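You operate a simulated robot arm through the tools that you are given. There is no shell and no other tool. Be economical: measure what you need, move in short steps, check, and stop when the job is done.

You run a simulated robot arm. Do the job below in one go: nothing can be reset, and whatever is moved stays where it is left.

TASK
Put the taped jar with green lid in the deep steel tray. Turn the purple filler dial to 20 ml. Fetch the yellow-top block and set it in the steel tray. Shut the yellow drawer. Put the plate with yellow handle on the top of the mesh bench. Take the ring with blue band on the top of the long steel table and put it away on the lower shelf of the parts trolley. Take the green-top block on the top between the rack and the sink and put it away on the top of the press bench. The order is free. Set down upright: taped jar with green lid.

The check looks at the end state, three seconds after you hand in, the way a careful person would. Anything else that was tipped, shoved, dropped, spilled or broken makes it a failure. A push-on lid holds only when it is set on centred and level and pressed home; a screw cap is set on level and turned clockwise until tight.

THE ROBOT
A 6-joint arm with a two-finger parallel gripper on a trunk, on a base that drives. Base frame: it is fixed to the floor where the robot stands at the start and does not move with it; the origin is under the middle of the robot, x ahead of it, y to its left, z up; the surface under the hand at the start is at about z = 460. Units: mm, degrees, N and s.
Its first joint turns from -166.0 to 166.0 degrees. Places, roughly: deep steel tray (45x26x5 cm) [-2600, -3400, 900]; green-top block (5x5x3 cm) [-7800, -700, 900]; lower shelf of the parts trolley [-6200, 1900, 300]; plate with yellow handle (15x10x8 cm) [-2300, -4200, 900]; purple filler dial [-2300, -1200, 800]; ring with blue band (8x7x5 cm) [-2300, -4400, 900]; steel tray (30x22x5 cm) [-4000, -800, 800]; taped jar with green lid (8x8x11 cm) [700, 200, 1300]; top of the mesh bench [300, -3300, 800]; top of the press bench [-2300, -900, 800]; yellow drawer [-2900, -1000, 800]; yellow-top block (5x5x3 cm) [-2900, -1200, 800]. Payload 3.91 kg.
The TCP is the grasp point between the finger pads, 30 mm short of the fingertips. In the tool frame z runs along the fingers and y along their closing line. Largest opening 110 mm; finger width 20, thickness 10; the body of the gripper, 48 by 112 mm, starts 55 mm behind the TCP.
Orientation is told as [roll, pitch, yaw] about the base's x, y, z axes, in that order, counted from this pose: with the fingers straight down and closing along the base's y, the tool's x points along the base's -x, its y along +y and its z along -z.

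THE INTERFACE
- The arm moves only by the tool send_rows. Its argument "steps" is one flat list of numbers, 6 for each row, row after row: the shift along the tool's x, y, z in mm, then the turn, a rotation vector about the tool's x, y, z in degrees. In form: [tx, ty, tz, rx, ry, rz, tx, ty, tz, rx, ry, rz, ...]. A call has 1 to 20 rows; each row is the pose to reach, as a shift and turn from the pose commanded when the call began, along the tool's axes at that moment. "grip" is the opening, from 0 (shut) to 1 (fully open), set as the call begins (left out, the last holds). Each row takes 0.2 s and may step no farther than 50 mm and 8.6 degrees from the row before; otherwise, or with a gripper value out of range, the whole call is refused. A pose out of reach is approached as far as the arm can. The call stops where the force on the tool passes 40 N (or 10 N more than at its start, if that is more) or the arm is blocked; 0.2 s more then pass. The fingers move at their own pace (about 153 mm/s each) and stop on an object; they squeeze with about 37 N. The grip force told is the motor's: it shows also when the fingers shut on nothing. Time passes only in rows, and 0.2 s behind the last, so rows that repeat a pose let the fingers close. It gives the time, the measured TCP pose, the force on the tool (base axes), the opening and the grip force at its end, in the units of the frame above (readings bear some noise), with the torque about the TCP (base axes, N m) and any sound that the robot's microphone picked up, and new pictures: "views" is both (left out), scene, wrist or none.
- Cameras (640 x 400 px; columns grow to the right, rows downward): "scene" is now at [219.1, 215.5, 1427.5]; the picture's right is [-0.21, -0.98, 0.00], its down [0.01, -0.00, -1.00] and it looks along [0.98, -0.21, 0.01] (base axes); focal length 283 px, centre (320, 200). "wrist" rides on the gripper at [72, 17, -103] in the tool frame; the picture's right is [-0.23, 0.97, 0.00], its down [-0.76, -0.18, -0.62] and it looks along [-0.61, -0.14, 0.78] (tool axes); focal length 222 px, centre (320, 200). There is no depth. A picture from a camera that has moved, and an enlarged one, comes with that camera's place and axes in the base frame and with its lens.
- roll_base(legs): drives the robot by 1 to 6 legs, each [ahead, turn to the left] in mm and degrees, along the robot's own axes; the way and the turn of a leg run together, so that a leg with both is an arc; at most 1500 mm and 180 degrees a leg. The arm and the cameras ride along, it lands a little off, and it stops where it bumps. It gives what a move gives, and a new picture of the scene camera.
- turn_head(pan, tilt): turns the head with the scene camera to pan (to the left, within 120 degrees either way) and tilt (down, from -29 to 69), counted from straight ahead of the robot. It gives what a move gives, and a new picture of the scene camera.
- zoom(camera, box): a new picture of the part [left, top, right, bottom] of that camera's present view, enlarged. The clock stands still meanwhile.
- hand_in(): hands the job in; it is judged then, once.

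Go step by step. Nothing tells you exact positions but the pictures and the camera data: compare them with the known pose of the tool, close in by small moves and look again before you grip or let go. The budget is 186 turns and 260 pictures, counting those below and the enlarged ones. Unless the task says otherwise, let go and move clear before handing in, and close with one line.

The tools are called after "Emit:" by a JSON object that holds its "api" and its "payload". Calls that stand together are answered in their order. send_rows: Moves the arm, as the interface text tells. Its arguments: {"type":"object","properties":{"steps":{"type":"array","items":{"type":"number"}},"grip":{"type":"number"},"views":{"type":"string","enum":["both","scene","wrist","none"]}},"required":["steps"]} The other tools are called the same way: roll_base (legs) drives the base; turn_head (pan, tilt) turns the head that bears the scene camera; zoom (camera, box) takes an enlarged picture of a part of a camera's view; hand_in () hands the job in.

At the start:

```text
clock: 0.0
eef_pos: [517.7, 146.0, 1461.5]
ee_rot: [0.0, 0.0, 0.1]
force: [-0.5, -0.8, 0.2]
ft_torque: [0.0, 0.01, -0.02]
gripper_width: 110.0
gripper_force: 0.0
robot x, y, heading: [-1.3, 0.5, 0.1]
head pan, tilt: [-12.4, -0.5]
```

scene: 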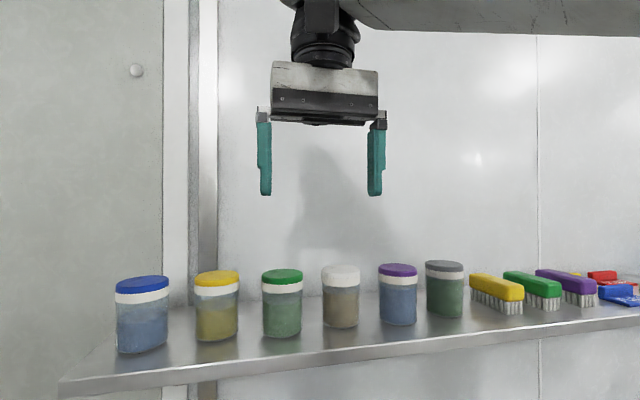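
wrist: 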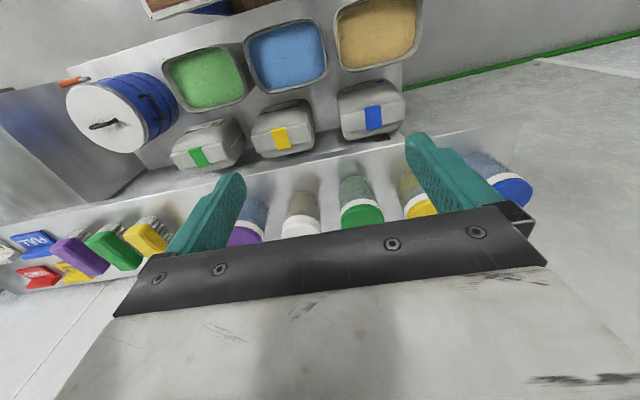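

I see the row of jars on the shelf ahead. Combining the two views puts the green lid's top at about (692, 176, 1310). I'll move above it with the fingers partly closed and check.

Emit:
{"api": "send_rows", "payload": {"steps": [-45, 8, 0, 0, 0, 0, -90, 15, 10, 0, 0, 0, -135, 23, 20, 0, 0, 0, -174, 30, 40, 0, 0, 0, -174, 30, 60, 0, 0, 0, -174, 30, 60, 0, 0, 0], "grip": 0.85}}

```text
clock: 1.4
eef_pos: [691.5, 177.1, 1400.9]
ee_rot: [0.0, 0.1, 0.0]
force: [-0.1, 0.6, -0.2]
ft_torque: [-0.03, 0.01, 0.01]
gripper_width: 93.5
gripper_force: 0.1
robot x, y, heading: [-1.0, -1.4, 0.1]
head pan, tilt: [-12.4, -0.5]
camera scene: at [219.2, 215.6, 1427.5], right [-0.21, -0.98, 0.0], down [0.01, 0.0, -1.0], along [0.98, -0.21, 0.01], focal length 283 px, centre (320, 200)
camera wrist: at [617.6, 193.6, 1506.0], right [0.23, 0.97, 0.0], down [0.76, -0.18, 0.62], along [0.61, -0.14, -0.78], focal length 222 px, centre (320, 200)
```

scene: 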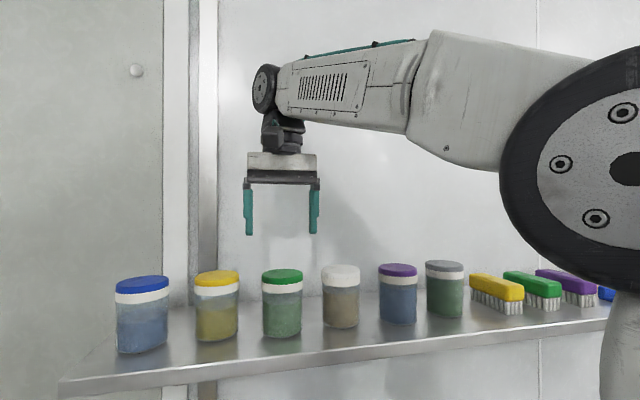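
wrist: 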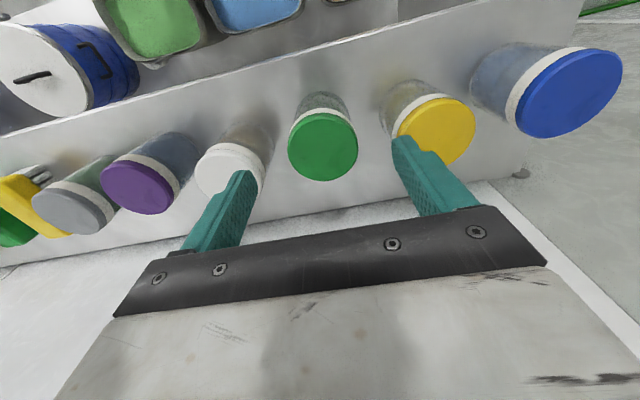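

The lid is about 13 mm further out than I estimated. I'll shift and go down around the jar.

Emit:
{"api": "send_rows", "payload": {"steps": [-14, -2, 30, 0, 0, 0, -14, -2, 60, 0, 0, 0, -14, -2, 75, 0, 0, 0, -14, -2, 75, 0, 0, 0]}}

```text
clock: 2.4
eef_pos: [705.8, 175.4, 1327.0]
ee_rot: [0.0, 0.0, -0.1]
force: [-0.5, -0.1, 0.2]
ft_torque: [-0.03, 0.0, -0.02]
gripper_width: 93.1
gripper_force: 0.1
robot x, y, heading: [-1.9, -0.3, 0.0]
head pan, tilt: [-12.4, -0.5]
camera scene: at [219.1, 215.5, 1427.5], right [-0.21, -0.98, 0.0], down [0.01, 0.0, -1.0], along [0.98, -0.21, 0.01], focal length 283 px, centre (320, 200)
camera wrist: at [633.0, 191.5, 1431.7], right [0.23, 0.97, 0.0], down [0.76, -0.18, 0.62], along [0.61, -0.14, -0.78], focal length 222 px, centre (320, 200)
```

scene: 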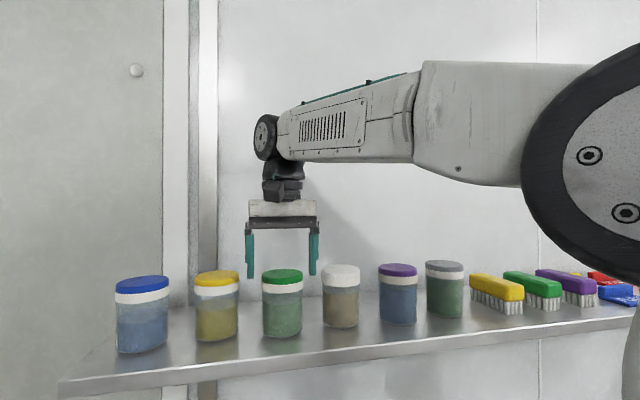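
wrist: 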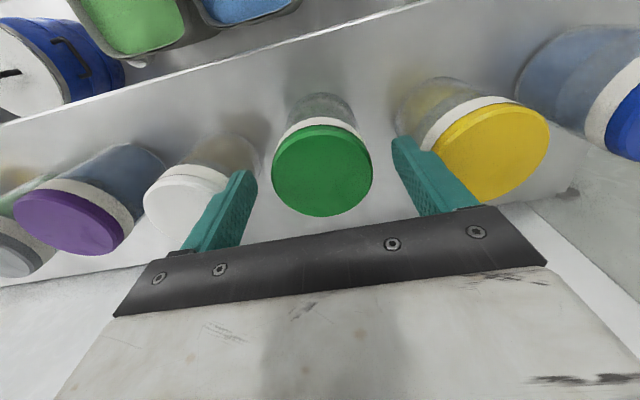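

Emit:
{"api": "send_rows", "payload": {"steps": [-1, 0, 20, 0, 0, 0, -1, 0, 40, 0, 0, 0, -1, 0, 60, 0, 0, 0, -1, 0, 60, 0, 0, 0]}}

Emit:
{"api": "send_rows", "payload": {"steps": [0, 0, 0, 0, 0, 0, 0, 0, 0, 0, 0, 0, 0, 0, 0, 0, 0, 0], "grip": 0.0}}

```text
clock: 3.4
eef_pos: [706.7, 174.6, 1267.4]
ee_rot: [0.0, 0.0, -0.1]
force: [-0.3, 0.7, 1.0]
ft_torque: [-0.01, 0.01, 0.03]
gripper_width: 93.6
gripper_force: 0.0
robot x, y, heading: [0.7, 2.6, 0.0]
head pan, tilt: [-12.4, -0.5]
camera scene: at [219.1, 215.5, 1427.5], right [-0.21, -0.98, 0.0], down [0.01, 0.0, -1.0], along [0.98, -0.21, 0.01], focal length 283 px, centre (320, 200)
camera wrist: at [633.9, 190.7, 1371.4], right [0.23, 0.97, 0.0], down [0.76, -0.18, 0.62], along [0.61, -0.14, -0.78], focal length 222 px, centre (320, 200)
```

scene: 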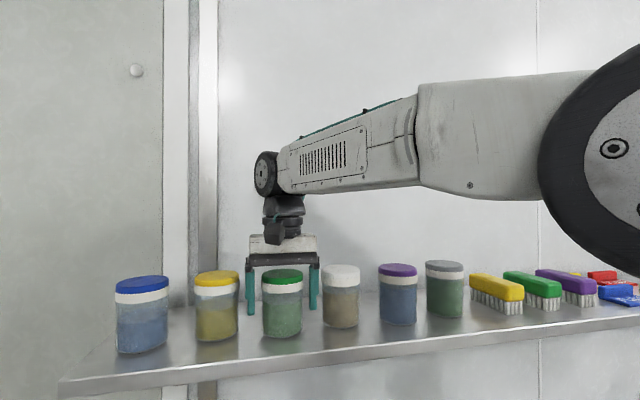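
wrist: 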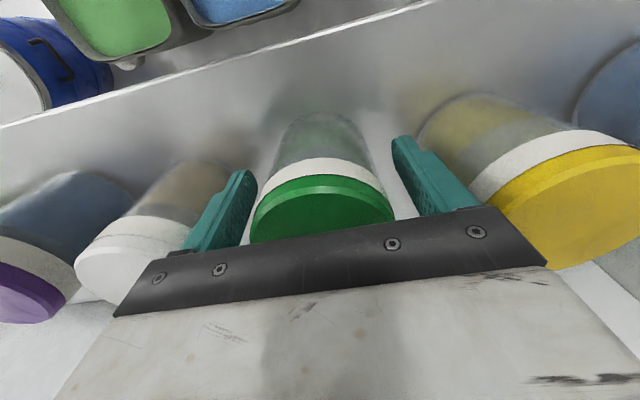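

```text
clock: 4.2
eef_pos: [707.8, 172.6, 1266.7]
ee_rot: [0.0, 0.0, 0.0]
force: [-0.3, 0.5, 0.9]
ft_torque: [-0.01, 0.04, 0.01]
gripper_width: 71.3
gripper_force: 36.7
robot x, y, heading: [-2.3, 1.7, -0.2]
head pan, tilt: [-12.4, -0.5]
camera scene: at [219.2, 215.6, 1427.5], right [-0.21, -0.98, 0.0], down [0.01, 0.0, -1.0], along [0.98, -0.21, 0.01], focal length 283 px, centre (320, 200)
camera wrist: at [633.9, 190.8, 1371.5], right [0.23, 0.97, 0.0], down [0.76, -0.18, 0.62], along [0.61, -0.14, -0.78], focal length 222 px, centre (320, 200)
```

scene: 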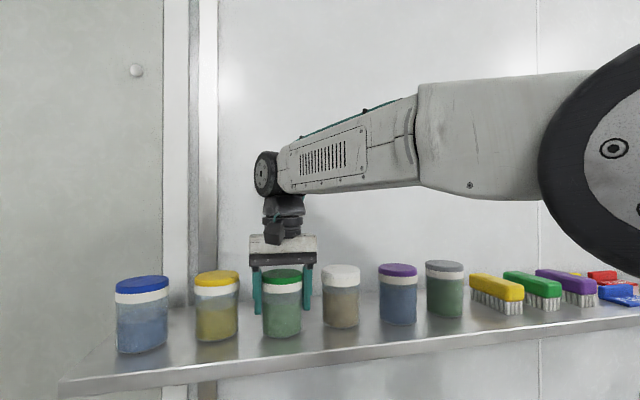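
wrist: 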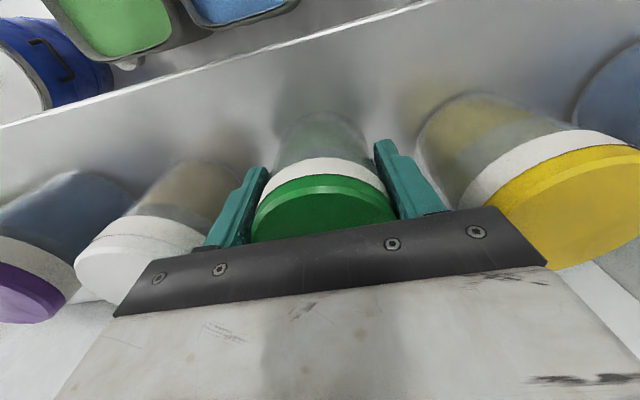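

The jar is gripped at 71 mm. I'll lift it straight up and pull back clear of the shelf.

Emit:
{"api": "send_rows", "payload": {"steps": [0, 0, -25, 0, 0, 0, 0, 0, -55, 0, 0, 0, 0, 0, -90, 0, 0, 0, 0, 0, -130, 0, 0, 0, 40, 0, -150, 0, 0, 0, 80, 0, -150, 0, 0, 0, 120, 0, -150, 0, 0, 0, 160, 0, -150, 0, 0, 0, 200, 0, -150, 0, 0, 0, 220, 0, -150, 0, 0, 0], "views": "scene"}}

Emit:
{"api": "turn_head", "payload": {"pan": -90, "tilt": 15}}

Emit:
{"api": "turn_head", "payload": {"pan": -120, "tilt": 10}}

Emit:
{"api": "turn_head", "payload": {"pan": 115, "tilt": 10}}

```text
clock: 6.4
eef_pos: [487.5, 173.4, 1416.7]
ee_rot: [0.0, 0.0, 0.1]
force: [-0.7, -0.3, -2.6]
ft_torque: [-0.03, 0.03, 0.0]
gripper_width: 70.8
gripper_force: 37.2
robot x, y, heading: [-0.7, 2.4, -0.0]
head pan, tilt: [-12.4, -0.5]
camera scene: at [219.4, 215.6, 1427.5], right [-0.21, -0.98, 0.0], down [0.01, 0.0, -1.0], along [0.98, -0.21, 0.01], focal length 283 px, centre (320, 200)
```

scene: 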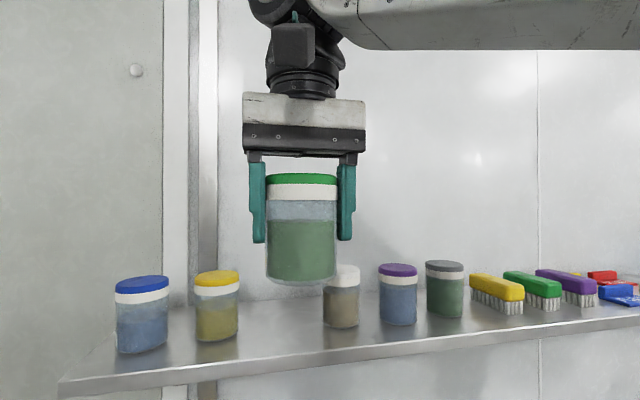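

```text
clock: 7.9
eef_pos: [487.4, 174.6, 1417.3]
ee_rot: [0.0, 0.0, 0.0]
force: [-0.3, 0.0, -0.3]
ft_torque: [0.01, 0.05, -0.01]
gripper_width: 70.9
gripper_force: 37.0
robot x, y, heading: [1.3, -2.7, 0.3]
head pan, tilt: [-90.0, 15.0]
camera scene: at [131.5, 141.4, 1402.7], right [-1.0, 0.0, 0.0], down [0.0, 0.26, -0.97], along [0.0, -0.97, -0.26], focal length 283 px, centre (320, 200)
```

scene: 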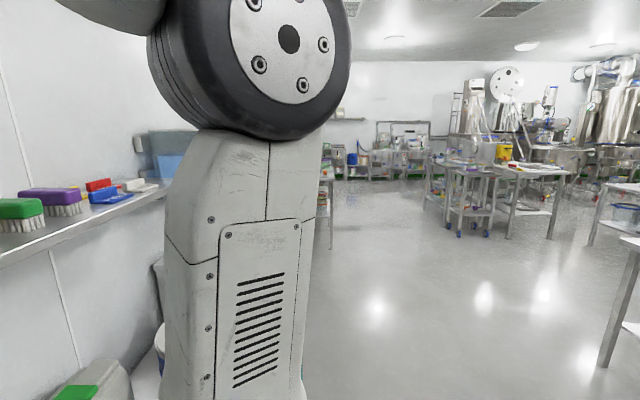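

```text
clock: 8.8
eef_pos: [487.1, 173.2, 1417.6]
ee_rot: [0.0, 0.1, 0.1]
force: [0.0, -0.3, -1.6]
ft_torque: [0.0, 0.01, -0.05]
gripper_width: 71.2
gripper_force: 37.3
robot x, y, heading: [0.7, 1.0, -0.0]
head pan, tilt: [-120.0, 10.0]
camera scene: at [85.0, 154.3, 1410.8], right [-0.87, 0.5, 0.0], down [0.09, 0.15, -0.98], along [-0.49, -0.85, -0.17], focal length 283 px, centre (320, 200)
```

scene: 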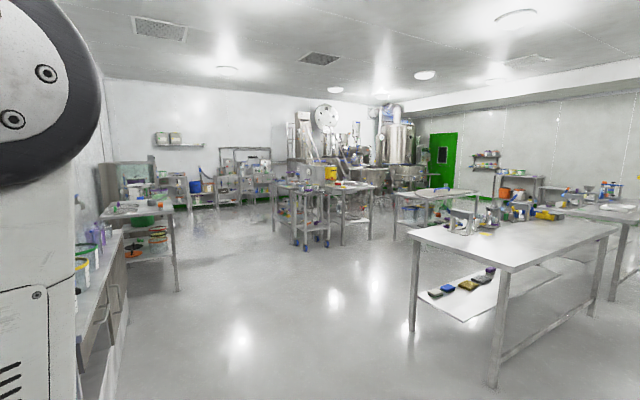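

```text
clock: 12.2
eef_pos: [487.7, 173.5, 1416.9]
ee_rot: [0.0, -0.1, 0.0]
force: [-0.4, 0.8, -1.7]
ft_torque: [0.0, -0.03, 0.01]
gripper_width: 70.7
gripper_force: 36.8
robot x, y, heading: [0.0, 0.0, 0.0]
head pan, tilt: [115.0, 10.0]
camera scene: at [92.2, 319.1, 1410.8], right [0.91, 0.42, 0.0], down [0.07, -0.16, -0.98], along [-0.42, 0.89, -0.17], focal length 283 px, centre (320, 200)
```

scene: 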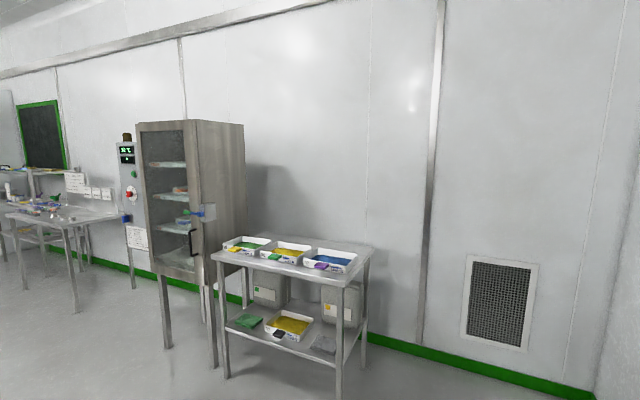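

The jar is in hand, and the head pictures roughly match the places given. I'll drive around the press bench towards the end of the long steel table that holds the deep tray.

Emit:
{"api": "turn_head", "payload": {"pan": 0, "tilt": 15}}

Emit:
{"api": "roll_base", "payload": {"legs": [[-400, 0], [0, -107.5], [1000, 0], [990, 0], [0, -53], [300, 0]]}}

```text
clock: 14.1
eef_pos: [487.4, 172.7, 1417.6]
ee_rot: [0.0, -0.1, 0.0]
force: [-0.6, 0.1, -1.2]
ft_torque: [0.0, 0.01, 0.0]
gripper_width: 70.6
gripper_force: 37.1
robot x, y, heading: [1.5, -1.2, 0.2]
head pan, tilt: [0.0, 15.0]
camera scene: at [224.9, 234.9, 1402.7], right [0.0, -1.0, 0.0], down [-0.26, 0.0, -0.97], along [0.97, 0.0, -0.26], focal length 283 px, centre (320, 200)
```

scene: 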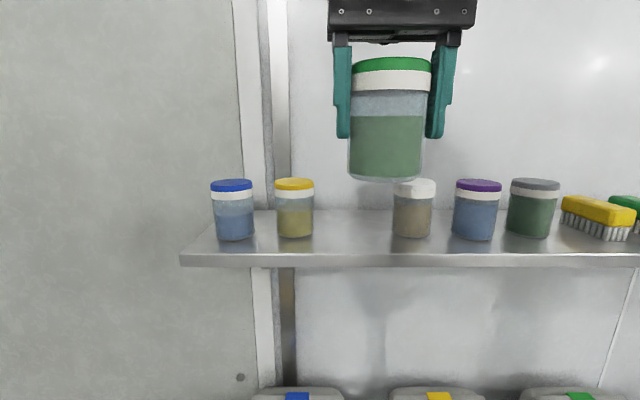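

```text
clock: 34.7
eef_pos: [-1629.9, -2365.4, 1417.2]
ee_rot: [0.0, -0.1, -159.2]
force: [-1.1, 0.7, -1.9]
ft_torque: [0.02, 0.02, 0.02]
gripper_width: 70.1
gripper_force: 36.7
robot x, y, heading: [-1237.1, -2028.6, -159.3]
head pan, tilt: [0.0, 15.0]
camera scene: at [-1359.1, -2328.7, 1402.6], right [-0.36, 0.93, 0.0], down [0.24, 0.09, -0.97], along [-0.9, -0.34, -0.26], focal length 283 px, centre (320, 200)
```

scene: 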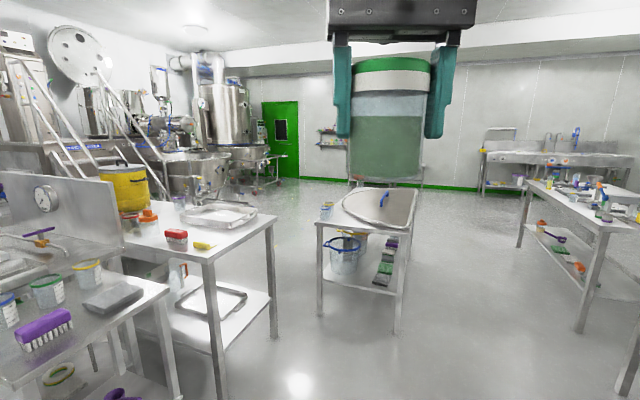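

The deep tray is on the long table ahead on the left, near (-2610, -3420). I'll drive up to its near end and face it.

Emit:
{"api": "roll_base", "payload": {"legs": [[0, 2.7], [1200, 0], [286, 0], [0, 66.6]]}}

Emit:
{"api": "turn_head", "payload": {"pan": -10, "tilt": 35}}

```text
clock: 45.7
eef_pos: [-2411.7, -3127.0, 1417.9]
ee_rot: [0.0, 0.0, -88.4]
force: [-0.7, 0.0, -1.6]
ft_torque: [0.02, -0.02, -0.02]
gripper_width: 70.0
gripper_force: 37.2
robot x, y, heading: [-2596.4, -2644.4, -88.5]
head pan, tilt: [0.0, 15.0]
camera scene: at [-2355.2, -2861.4, 1402.6], right [-1.0, -0.03, 0.0], down [-0.01, 0.26, -0.97], along [0.03, -0.97, -0.26], focal length 283 px, centre (320, 200)
```

scene: 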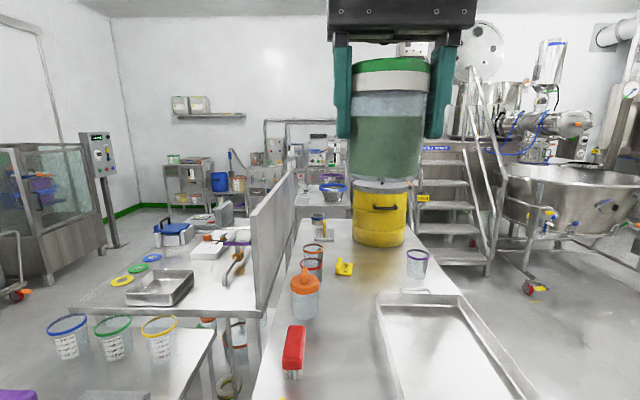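

```text
clock: 46.5
eef_pos: [-2410.4, -3126.4, 1417.5]
ee_rot: [0.0, 0.0, -88.4]
force: [0.7, -0.6, -1.4]
ft_torque: [0.06, 0.02, 0.01]
gripper_width: 70.0
gripper_force: 36.5
robot x, y, heading: [-2597.9, -2643.6, -88.5]
head pan, tilt: [-10.0, 35.0]
camera scene: at [-2370.6, -2855.2, 1370.7], right [-0.99, 0.15, 0.0], down [0.08, 0.57, -0.82], along [-0.12, -0.81, -0.57], focal length 283 px, centre (320, 200)
```

scene: 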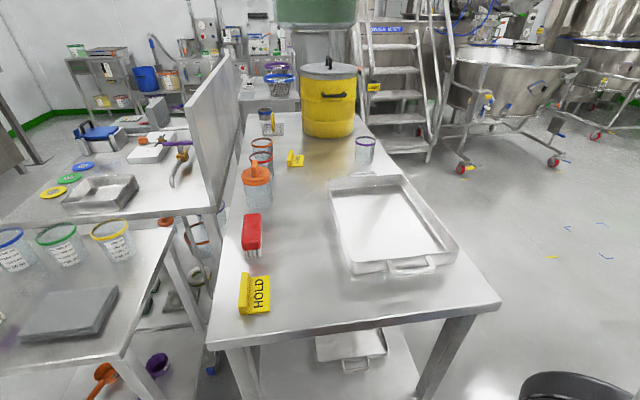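

Emit:
{"api": "zoom", "payload": {"camera": "scene", "box": [220, 80, 400, 192]}}

```text
3.56 times, centred on (310, 136) of scene
camera zoom: at [-2370.6, -2855.2, 1370.7], right [-0.99, 0.15, 0.0], down [0.08, 0.57, -0.82], along [-0.12, -0.81, -0.57], focal length 1006 px, centre (356, 428)
```

zoom: 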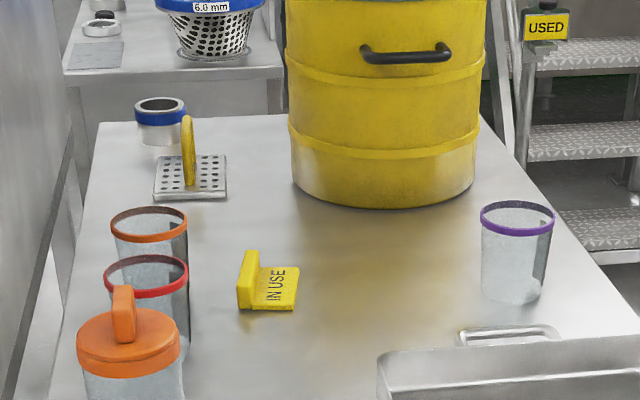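

The perforated plate with the yellow handle and the ring with the blue band are farther along this same table. First I'll bring the jar over the tray, staying high.

Emit:
{"api": "send_rows", "payload": {"steps": [-25, -40, 0, 0, 0, 0, -55, -78, 0, 0, 0, 0, -90, -110, 0, 0, 0, 0, -125, -140, 0, 0, 0, 0, -160, -170, 0, 0, 0, 0, -195, -200, 0, 0, 0, 0, -230, -225, 0, 0, 0, 0, -257, -231, 0, 0, 0, 0, -257, -231, 50, 0, 0, 0, -257, -231, 100, 0, 0, 0, -257, -231, 150, 0, 0, 0, -257, -231, 200, 0, 0, 0, -257, -231, 250, 0, 0, 0, -257, -231, 300, 0, 0, 0, -257, -231, 300, 0, 0, 0]}}

```text
clock: 49.7
eef_pos: [-2634.4, -3389.4, 1116.7]
ee_rot: [0.0, 0.0, -88.4]
force: [-0.2, -0.2, -1.9]
ft_torque: [0.01, -0.05, -0.02]
gripper_width: 69.9
gripper_force: 37.4
robot x, y, heading: [-2599.8, -2646.9, -88.2]
head pan, tilt: [-10.0, 35.0]
camera scene: at [-2370.7, -2855.1, 1370.7], right [-0.99, 0.15, 0.0], down [0.08, 0.57, -0.82], along [-0.12, -0.81, -0.57], focal length 283 px, centre (320, 200)
camera wrist: at [-2621.8, -3316.7, 1220.7], right [0.98, -0.2, 0.0], down [-0.16, -0.77, 0.62], along [-0.12, -0.61, -0.78], focal length 222 px, centre (320, 200)
```

scene: 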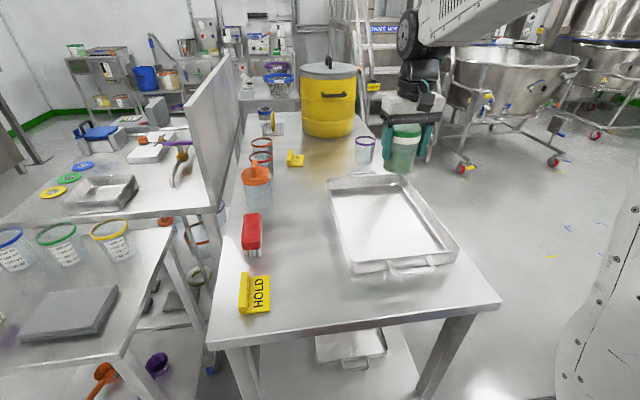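
wrist: 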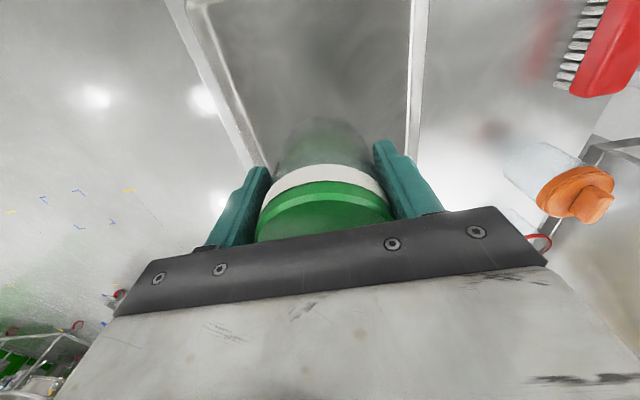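

Emit:
{"api": "send_rows", "payload": {"steps": [0, 0, 40, 0, 0, 0, 0, 0, 80, 0, 0, 0, 0, 0, 115, 0, 0, 0, 0, 0, 130, 0, 0, 0, 0, 0, 130, 0, 0, 0]}}

```text
clock: 50.9
eef_pos: [-2633.9, -3389.4, 986.1]
ee_rot: [0.0, 0.0, -88.4]
force: [0.3, 0.1, -2.3]
ft_torque: [0.02, 0.04, -0.06]
gripper_width: 69.8
gripper_force: 36.6
robot x, y, heading: [-2598.5, -2642.1, -88.4]
head pan, tilt: [-10.0, 35.0]
camera scene: at [-2370.7, -2855.2, 1370.7], right [-0.99, 0.15, 0.0], down [0.08, 0.57, -0.82], along [-0.12, -0.81, -0.57], focal length 283 px, centre (320, 200)
camera wrist: at [-2621.5, -3316.7, 1091.0], right [0.98, -0.2, 0.0], down [-0.16, -0.77, 0.62], along [-0.12, -0.61, -0.78], focal length 222 px, centre (320, 200)
```

scene: 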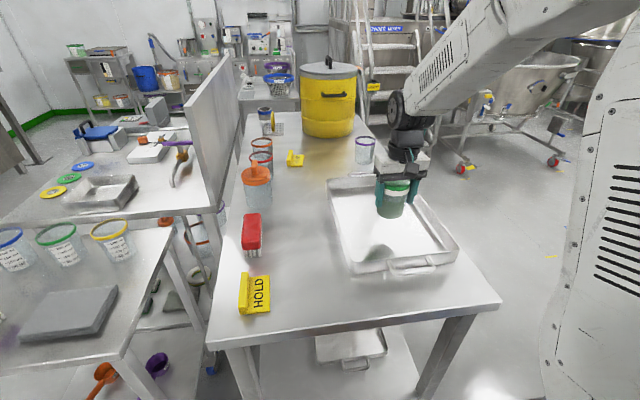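
wrist: 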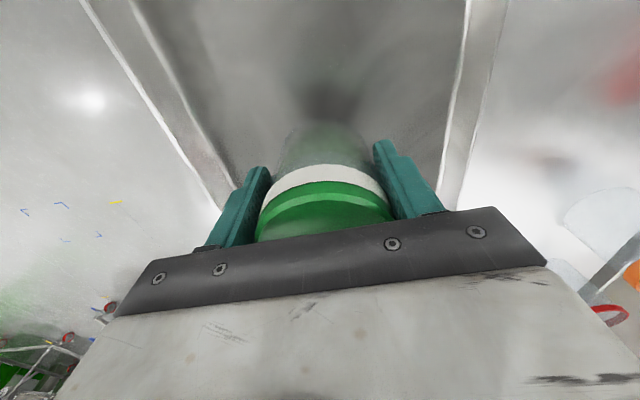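

Emit:
{"api": "send_rows", "payload": {"steps": [0, 0, 4, 0, 0, 0, 0, 0, 8, 0, 0, 0, 0, 0, 11, 0, 0, 0, 0, 0, 14, 0, 0, 0, 0, 0, 16, 0, 0, 0, 0, 0, 18, 0, 0, 0, 0, 0, 20, 0, 0, 0, 0, 0, 22, 0, 0, 0, 0, 0, 24, 0, 0, 0, 0, 0, 26, 0, 0, 0, 0, 0, 28, 0, 0, 0, 0, 0, 30, 0, 0, 0, 0, 0, 32, 0, 0, 0, 0, 0, 34, 0, 0, 0, 0, 0, 36, 0, 0, 0, 0, 0, 38, 0, 0, 0, 0, 0, 40, 0, 0, 0, 0, 0, 42, 0, 0, 0, 0, 0, 44, 0, 0, 0], "views": "scene"}}

```text
clock: 54.9
eef_pos: [-2634.9, -3389.8, 943.1]
ee_rot: [-0.1, 0.0, -88.3]
force: [0.2, 0.2, -2.1]
ft_torque: [0.04, 0.01, -0.01]
gripper_width: 70.0
gripper_force: 36.8
robot x, y, heading: [-2598.9, -2643.2, -88.5]
head pan, tilt: [-10.0, 35.0]
camera scene: at [-2370.7, -2855.2, 1370.7], right [-0.99, 0.15, 0.0], down [0.08, 0.57, -0.82], along [-0.12, -0.81, -0.57], focal length 283 px, centre (320, 200)
```

scene: 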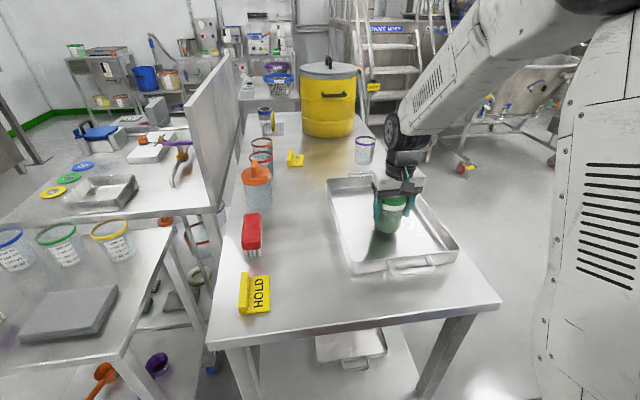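

Emit:
{"api": "send_rows", "payload": {"steps": [0, 0, 2, 0, 0, 0, 0, 0, 4, 0, 0, 0, 0, 0, 6, 0, 0, 0, 0, 0, 8, 0, 0, 0, 0, 0, 10, 0, 0, 0, 0, 0, 12, 0, 0, 0, 0, 0, 14, 0, 0, 0, 0, 0, 16, 0, 0, 0, 0, 0, 18, 0, 0, 0, 0, 0, 20, 0, 0, 0, 0, 0, 22, 0, 0, 0, 0, 0, 24, 0, 0, 0, 0, 0, 26, 0, 0, 0, 0, 0, 28, 0, 0, 0, 0, 0, 30, 0, 0, 0, 0, 0, 32, 0, 0, 0, 0, 0, 34, 0, 0, 0, 0, 0, 36, 0, 0, 0, 0, 0, 38, 0, 0, 0], "views": "scene"}}

```text
clock: 58.8
eef_pos: [-2636.0, -3390.8, 909.4]
ee_rot: [0.0, -0.2, -88.4]
force: [-1.8, 1.9, 13.7]
ft_torque: [0.18, -0.06, 0.02]
gripper_width: 68.6
gripper_force: 36.8
robot x, y, heading: [-2596.1, -2645.6, -88.6]
head pan, tilt: [-10.0, 35.0]
stopped in row 19: the force on the tool passed its limit at 44 N (the readings are from after the stop); the commanded pose is now the measured one
camera scene: at [-2370.7, -2854.7, 1370.7], right [-0.99, 0.15, 0.0], down [0.08, 0.57, -0.82], along [-0.12, -0.81, -0.57], focal length 283 px, centre (320, 200)
```

scene: 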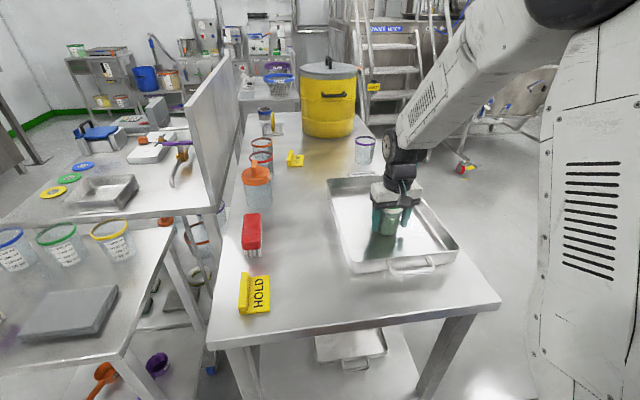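

The jar is on the tray floor. I'll release it and lift away.

Emit:
{"api": "send_rows", "payload": {"steps": [0, 0, -1, 0, 0, 0, 0, 0, -1, 0, 0, 0, 0, 0, -1, 0, 0, 0], "grip": 0.9, "views": "none"}}

Emit:
{"api": "send_rows", "payload": {"steps": [0, 0, -30, 0, 0, 0, 0, 0, -70, 0, 0, 0, 0, 0, -110, 0, 0, 0, 0, 0, -150, 0, 0, 0, 0, 0, -190, 0, 0, 0, 0, 0, -230, 0, 0, 0, 0, 0, -270, 0, 0, 0, 0, 0, -310, 0, 0, 0, 0, 0, -350, 0, 0, 0]}}

```text
clock: 59.6
eef_pos: [-2634.8, -3391.3, 910.3]
ee_rot: [0.0, -0.1, -88.4]
force: [0.2, -1.2, 9.9]
ft_torque: [0.02, -0.01, 0.01]
gripper_width: 99.2
gripper_force: 0.0
robot x, y, heading: [-2600.3, -2643.3, -88.2]
head pan, tilt: [-10.0, 35.0]
```

```text
clock: 61.6
eef_pos: [-2635.5, -3388.0, 1259.8]
ee_rot: [0.0, 0.0, -88.4]
force: [0.4, -0.4, -1.1]
ft_torque: [-0.02, 0.0, 0.0]
gripper_width: 98.7
gripper_force: 0.0
robot x, y, heading: [-2596.4, -2646.5, -88.5]
head pan, tilt: [-10.0, 35.0]
camera scene: at [-2370.7, -2855.3, 1370.6], right [-0.99, 0.15, 0.0], down [0.08, 0.57, -0.82], along [-0.12, -0.81, -0.57], focal length 283 px, centre (320, 200)
camera wrist: at [-2621.3, -3315.2, 1364.6], right [0.98, -0.2, 0.0], down [-0.16, -0.77, 0.62], along [-0.12, -0.61, -0.78], focal length 222 px, centre (320, 200)
```

scene: 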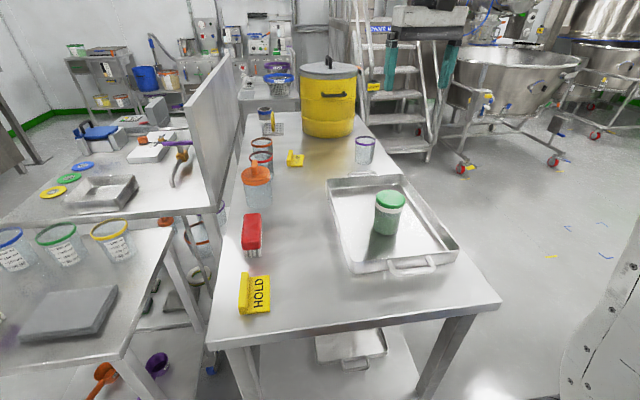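
wrist: 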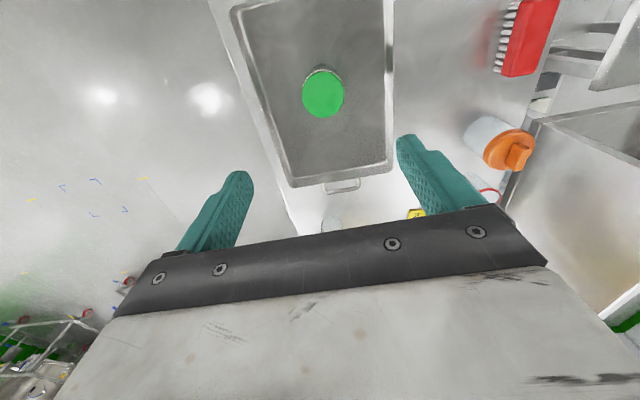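

The jar stands upright in the tray. I'll look to the right to find a way to the table's west side, where the plate and ring can be reached.

Emit:
{"api": "turn_head", "payload": {"pan": -50, "tilt": 20}}

Emit:
{"api": "turn_head", "payload": {"pan": -90, "tilt": 20}}

```text
clock: 62.6
eef_pos: [-2635.3, -3387.9, 1259.4]
ee_rot: [0.0, -0.2, -88.4]
force: [0.6, 0.1, -0.1]
ft_torque: [0.0, 0.0, 0.03]
gripper_width: 98.7
gripper_force: 0.1
robot x, y, heading: [-2598.0, -2648.3, -88.5]
head pan, tilt: [-50.0, 20.0]
camera scene: at [-2427.4, -2829.9, 1394.5], right [-0.66, 0.75, 0.0], down [0.26, 0.23, -0.94], along [-0.7, -0.62, -0.34], focal length 283 px, centre (320, 200)
```

scene: 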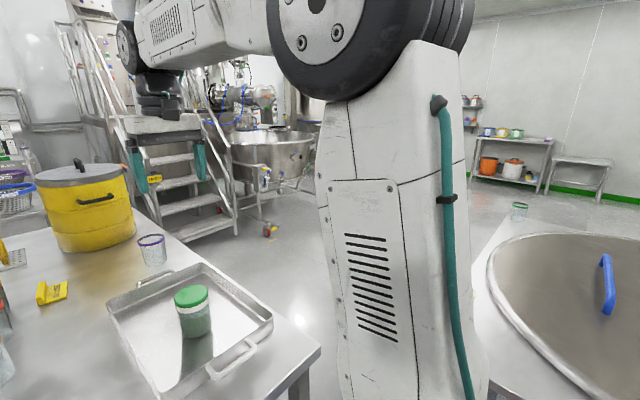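

```text
clock: 63.7
eef_pos: [-2635.7, -3388.6, 1259.3]
ee_rot: [0.0, -0.1, -88.4]
force: [-0.7, -0.8, -1.1]
ft_torque: [0.01, 0.02, 0.01]
gripper_width: 98.8
gripper_force: 0.1
robot x, y, heading: [-2599.6, -2644.0, -88.5]
head pan, tilt: [-90.0, 20.0]
camera scene: at [-2450.9, -2770.7, 1394.5], right [-0.03, 1.0, 0.0], down [0.34, 0.01, -0.94], along [-0.94, -0.03, -0.34], focal length 283 px, centre (320, 200)
```

scene: 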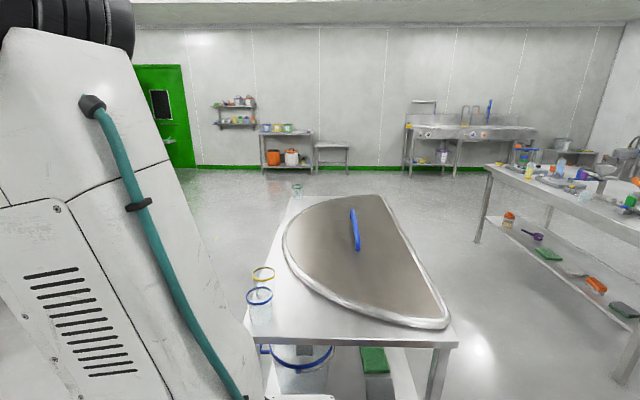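

Emit:
{"api": "send_rows", "payload": {"steps": [45, 0, -10, 0, 0, 0, 90, 0, -20, 0, 0, 0, 135, 0, -30, 0, 0, 0, 180, 0, -40, 0, 0, 0, 225, 0, -50, 0, 0, 0, 270, 0, -50, 0, 0, 0, 290, 0, -50, 0, 0, 0], "views": "none"}}

Emit:
{"api": "turn_head", "payload": {"pan": 0, "tilt": 15}}

Emit:
{"api": "roll_base", "payload": {"legs": [[-800, 0], [0, -91.5], [1000, 0], [920, 0], [0, 90], [1400, 0]]}}

```text
clock: 65.3
eef_pos: [-2641.3, -3099.4, 1308.9]
ee_rot: [0.0, 0.0, -88.4]
force: [0.1, 1.2, 0.3]
ft_torque: [0.02, -0.01, -0.01]
gripper_width: 98.8
gripper_force: 0.0
robot x, y, heading: [-2599.3, -2646.2, -88.2]
head pan, tilt: [-90.0, 20.0]
```

```text
clock: 67.0
eef_pos: [-2642.2, -3099.8, 1309.1]
ee_rot: [0.0, -0.1, -88.4]
force: [0.3, 0.3, -0.3]
ft_torque: [0.01, -0.01, 0.0]
gripper_width: 98.9
gripper_force: 0.0
robot x, y, heading: [-2595.9, -2642.7, -88.4]
head pan, tilt: [0.0, 15.0]
camera scene: at [-2355.3, -2861.4, 1402.7], right [-1.0, -0.03, 0.0], down [-0.01, 0.26, -0.97], along [0.03, -0.97, -0.26], focal length 283 px, centre (320, 200)
```

scene: 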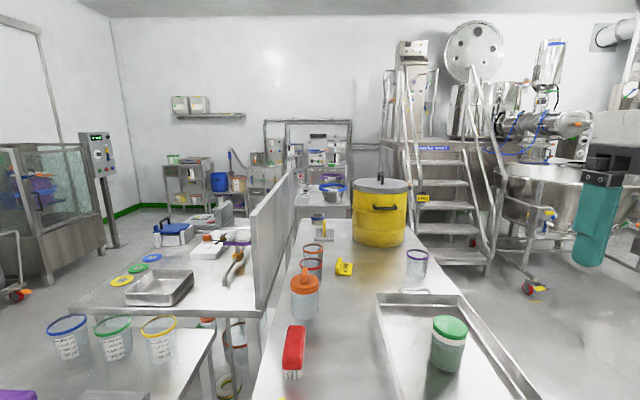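

```text
clock: 90.5
eef_pos: [-4597.9, -2539.2, 1308.9]
ee_rot: [0.0, -0.1, -87.6]
force: [0.2, -0.8, -0.6]
ft_torque: [0.01, -0.03, 0.01]
gripper_width: 98.6
gripper_force: 0.0
robot x, y, heading: [-4578.5, -2079.4, -84.3]
head pan, tilt: [0.0, 15.0]
stopped in leg 6: the robot was blocked; the commanded pose is now the measured one
camera scene: at [-4321.5, -2283.6, 1402.7], right [-0.99, -0.1, 0.0], down [-0.03, 0.26, -0.97], along [0.1, -0.96, -0.26], focal length 283 px, centre (320, 200)
```

scene: 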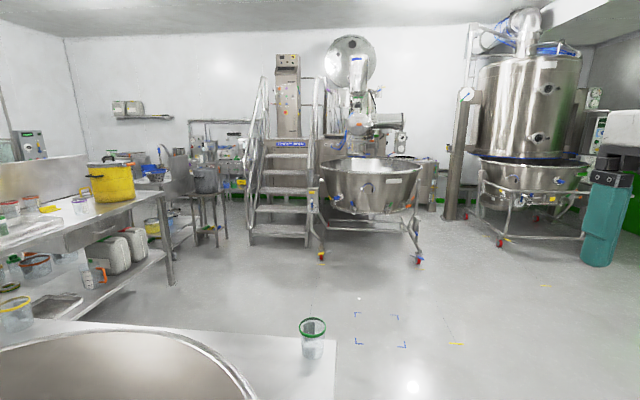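

The base touched the end of the basin table, which reaches x≈-4300, and stopped. I'll back off, swing wider to the west and try again.

Emit:
{"api": "roll_base", "payload": {"legs": [[-200, 0], [0, -50.7], [600, 0], [0, 45], [1400, 0], [0, 60.2]]}}

```text
clock: 108.8
eef_pos: [-4616.7, -4014.2, 1309.0]
ee_rot: [0.0, -0.2, -31.7]
force: [-0.2, 0.4, -0.4]
ft_torque: [-0.03, -0.01, -0.01]
gripper_width: 99.2
gripper_force: 0.1
robot x, y, heading: [-4983.7, -3741.6, -28.6]
head pan, tilt: [0.0, 15.0]
camera scene: at [-4671.8, -3642.8, 1402.7], right [-0.47, -0.88, 0.0], down [-0.23, 0.12, -0.97], along [0.85, -0.46, -0.26], focal length 283 px, centre (320, 200)
```

scene: 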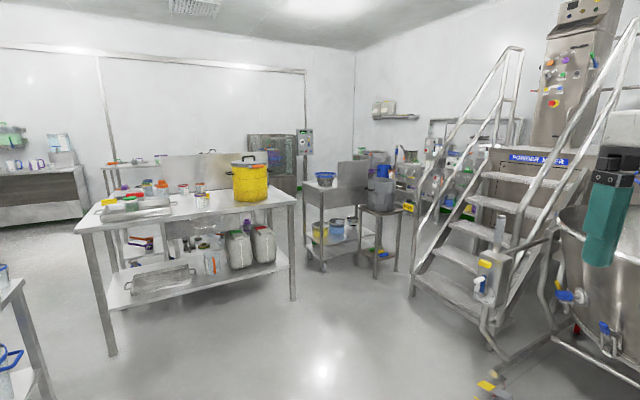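

Emit:
{"api": "roll_base", "payload": {"legs": [[0, 0.8], [1400, 0], [696, 0], [0, 58.5]]}}

Emit:
{"api": "turn_head", "payload": {"pan": -8, "tilt": 30}}

```text
clock: 121.4
eef_pos: [-2687.7, -4648.9, 1304.9]
ee_rot: [-1.4, -0.3, 9.6]
force: [-0.9, 2.9, 0.1]
ft_torque: [-0.23, -0.03, 0.06]
gripper_width: 99.1
gripper_force: 0.1
robot x, y, heading: [-3132.5, -4723.3, 12.6]
head pan, tilt: [0.0, 15.0]
stopped in leg 4: the robot was blocked; the commanded pose is now the measured one
camera scene: at [-2965.2, -4433.9, 1401.7], right [0.22, -0.98, 0.01], down [-0.25, -0.06, -0.97], along [0.94, 0.21, -0.26], focal length 283 px, centre (320, 200)
```

scene: 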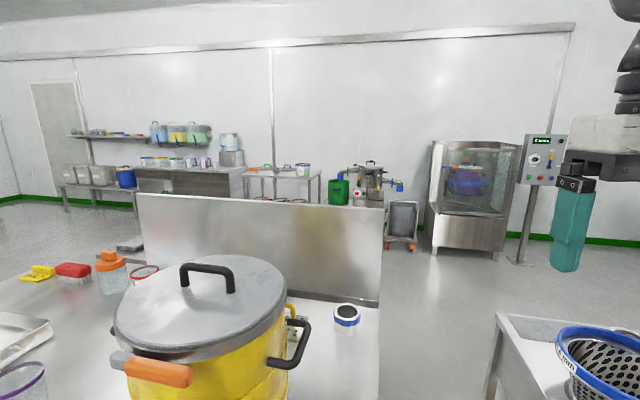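

```text
clock: 122.1
eef_pos: [-2687.5, -4659.2, 1304.8]
ee_rot: [-1.0, -0.4, 9.4]
force: [0.4, -0.2, -0.4]
ft_torque: [0.03, 0.01, 0.02]
gripper_width: 99.3
gripper_force: 0.0
robot x, y, heading: [-3133.3, -4714.7, 12.4]
head pan, tilt: [-8.0, 30.0]
camera scene: at [-2964.2, -4455.7, 1378.5], right [0.08, -1.0, 0.0], down [-0.5, -0.04, -0.87], along [0.86, 0.07, -0.5], focal length 283 px, centre (320, 200)
```

scene: 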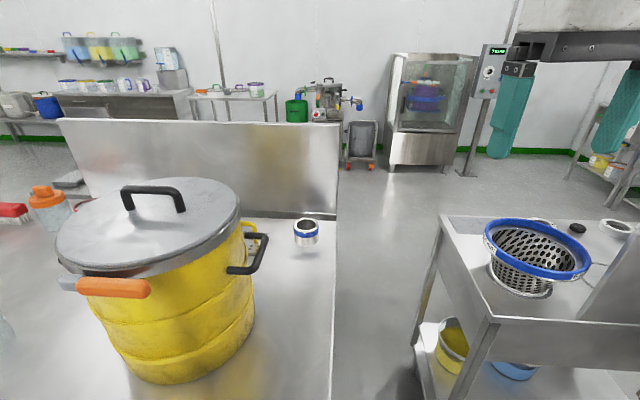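

The base was blocked again at heading 12°, probably by the table leg, but the plate and ring are in arm reach from here. I'll ease off the contact and level the tool.

Emit:
{"api": "roll_base", "payload": {"legs": [[0, -4]]}}

Emit:
{"api": "send_rows", "payload": {"steps": [0, 0, 0, -1.05, 0.23, 0, 0, 0, 0, -1.05, 0.23, 0]}}

```text
clock: 123.0
eef_pos: [-2682.7, -4691.9, 1305.5]
ee_rot: [-1.0, -0.4, 5.4]
force: [-0.4, -0.5, -0.8]
ft_torque: [0.0, -0.01, 0.04]
gripper_width: 99.2
gripper_force: 0.1
robot x, y, heading: [-3132.8, -4716.5, 8.1]
head pan, tilt: [-8.0, 30.0]
camera scene: at [-2945.9, -4468.3, 1378.5], right [0.0, -1.0, 0.0], down [-0.5, 0.0, -0.87], along [0.87, 0.0, -0.5], focal length 283 px, centre (320, 200)
```

scene: 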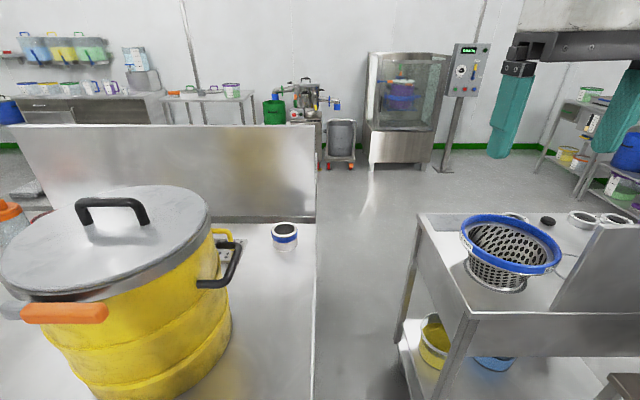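

```text
clock: 123.6
eef_pos: [-2684.2, -4691.7, 1304.7]
ee_rot: [0.0, 0.0, 5.3]
force: [0.0, 1.1, -0.3]
ft_torque: [-0.02, 0.01, 0.01]
gripper_width: 99.0
gripper_force: 0.2
robot x, y, heading: [-3134.2, -4719.2, 8.2]
head pan, tilt: [-8.0, 30.0]
camera scene: at [-2945.9, -4468.3, 1378.5], right [0.0, -1.0, 0.0], down [-0.5, 0.0, -0.87], along [0.87, 0.0, -0.5], focal length 283 px, centre (320, 200)
camera wrist: at [-2758.1, -4681.1, 1409.9], right [0.14, 0.99, 0.0], down [0.77, -0.11, 0.62], along [0.62, -0.08, -0.78], focal length 222 px, centre (320, 200)
```

scene: 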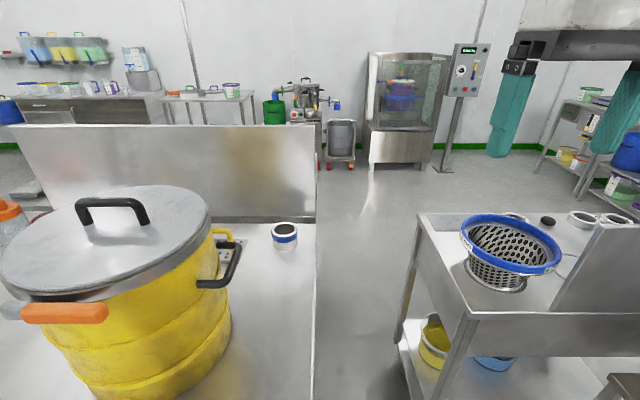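
wrist: 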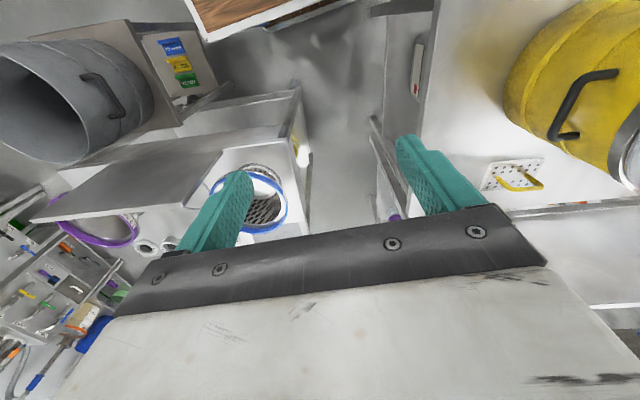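

Emit:
{"api": "send_rows", "payload": {"steps": [-29.9, 35.7, 0, 0, 0, -6.5, -59.8, 71.4, 0, 0, 0, -13, -89.7, 107.1, 0, 0, 0, -19.5, -119.6, 142.8, 0, 0, 0, -26, -149.5, 178.5, 0, 0, 0, -32.5, -179.4, 214.2, 0, 0, 0, -39, -209.3, 249.9, 0, 0, 0, -45.5, -239.2, 285.6, 0, 0, 0, -52, -269.1, 321.3, 0, 0, 0, -58.5, -299, 357, 0, 0, 0, -65, -328.9, 392.7, 0, 0, 0, -71.5, -358.8, 428.4, 0, 0, 0, -78, -388, 463, 0, 0, 0, -84.7, -388, 463, 45, 0, 0, -84.7, -388, 463, 90, 0, 0, -84.7, -388, 463, 90, 0, 0, -84.7]}}

```text
clock: 127.0
eef_pos: [-2341.2, -4195.0, 1218.9]
ee_rot: [-0.1, 0.0, 90.1]
force: [0.1, 0.6, -0.3]
ft_torque: [-0.01, -0.01, 0.0]
gripper_width: 98.9
gripper_force: 0.1
out of reach, approached as far as the arm can: row 12, 13, 14
robot x, y, heading: [-3134.0, -4718.3, 8.2]
head pan, tilt: [-8.0, 30.0]
camera scene: at [-2945.9, -4468.2, 1378.4], right [0.0, -1.0, 0.0], down [-0.5, 0.0, -0.87], along [0.87, 0.0, -0.5], focal length 283 px, centre (320, 200)
camera wrist: at [-2359.3, -4267.4, 1321.9], right [-0.97, 0.23, 0.0], down [0.18, 0.76, 0.62], along [0.14, 0.61, -0.78], focal length 222 px, centre (320, 200)
```

scene: 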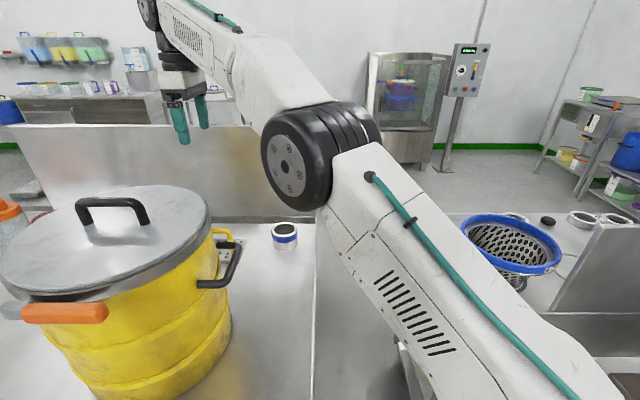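
wrist: 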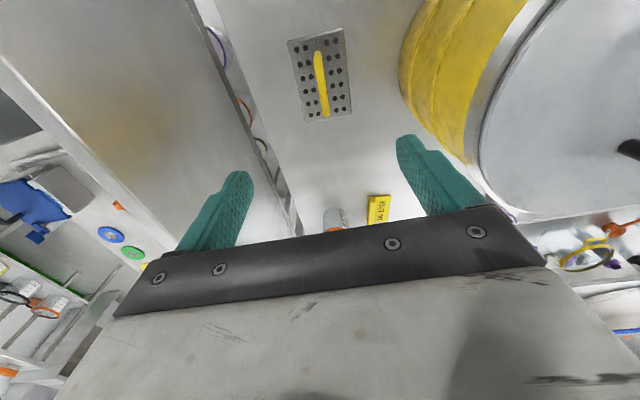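

Emit:
{"api": "send_rows", "payload": {"steps": [-4, 1, 45, 0, 0, 4.8, -8, 2, 90, 0, 0, 4.8, -10, 3, 135, 0, 0, 4.8, -10, 3, 180, 0, 0, 4.8, -10, 3, 215, 0, 0, 4.8, -10, 3, 215, 0, 0, 4.8], "grip": 0.6}}

```text
clock: 128.4
eef_pos: [-2343.1, -4184.4, 1001.7]
ee_rot: [-0.1, -0.1, 85.2]
force: [-0.8, 0.2, 0.1]
ft_torque: [0.02, 0.0, 0.0]
gripper_width: 66.0
gripper_force: 0.0
robot x, y, heading: [-3132.9, -4719.7, 8.2]
head pan, tilt: [-8.0, 30.0]
camera scene: at [-2945.9, -4468.2, 1378.4], right [0.0, -1.0, 0.0], down [-0.5, 0.0, -0.87], along [0.87, 0.0, -0.5], focal length 283 px, centre (320, 200)
camera wrist: at [-2367.0, -4255.6, 1106.4], right [-0.95, 0.31, 0.0], down [0.24, 0.74, 0.62], along [0.19, 0.59, -0.78], focal length 222 px, centre (320, 200)
```

scene: 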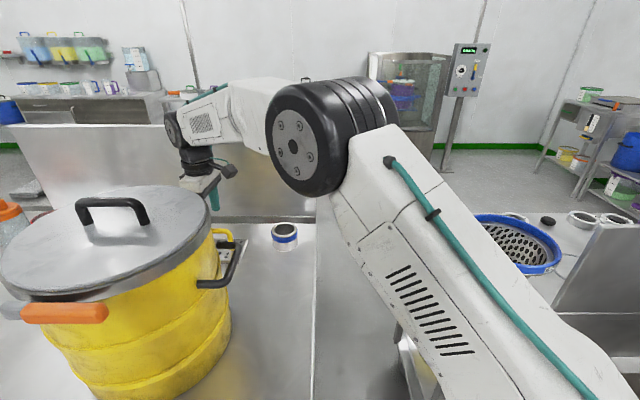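
wrist: 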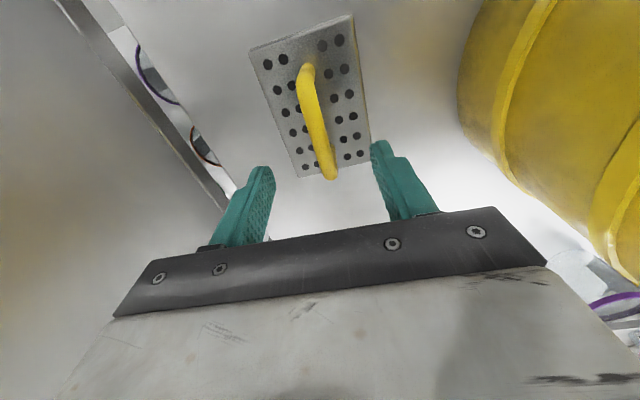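

Emit:
{"api": "send_rows", "payload": {"steps": [0, 0, 30, 0, 0, 0, 0, 0, 60, 0, 0, 0, 0, 0, 75, 0, 0, 0, 0, 0, 88, 0, 0, 0, 0, 0, 88, 0, 0, 0], "views": "wrist"}}

```text
clock: 129.6
eef_pos: [-2341.5, -4183.9, 912.5]
ee_rot: [-0.1, 0.0, 85.2]
force: [0.2, 0.2, -0.2]
ft_torque: [0.0, -0.04, 0.0]
gripper_width: 65.7
gripper_force: 0.1
robot x, y, heading: [-3133.8, -4720.9, 8.1]
head pan, tilt: [-8.0, 30.0]
camera wrist: at [-2366.1, -4254.6, 1017.8], right [-0.95, 0.31, 0.0], down [0.24, 0.74, 0.62], along [0.19, 0.59, -0.78], focal length 222 px, centre (320, 200)
```

wrist: 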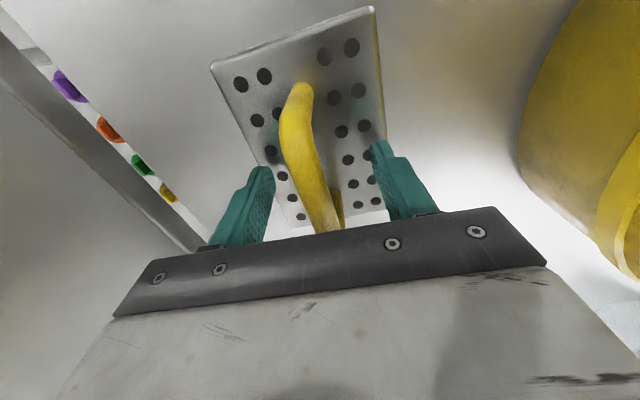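

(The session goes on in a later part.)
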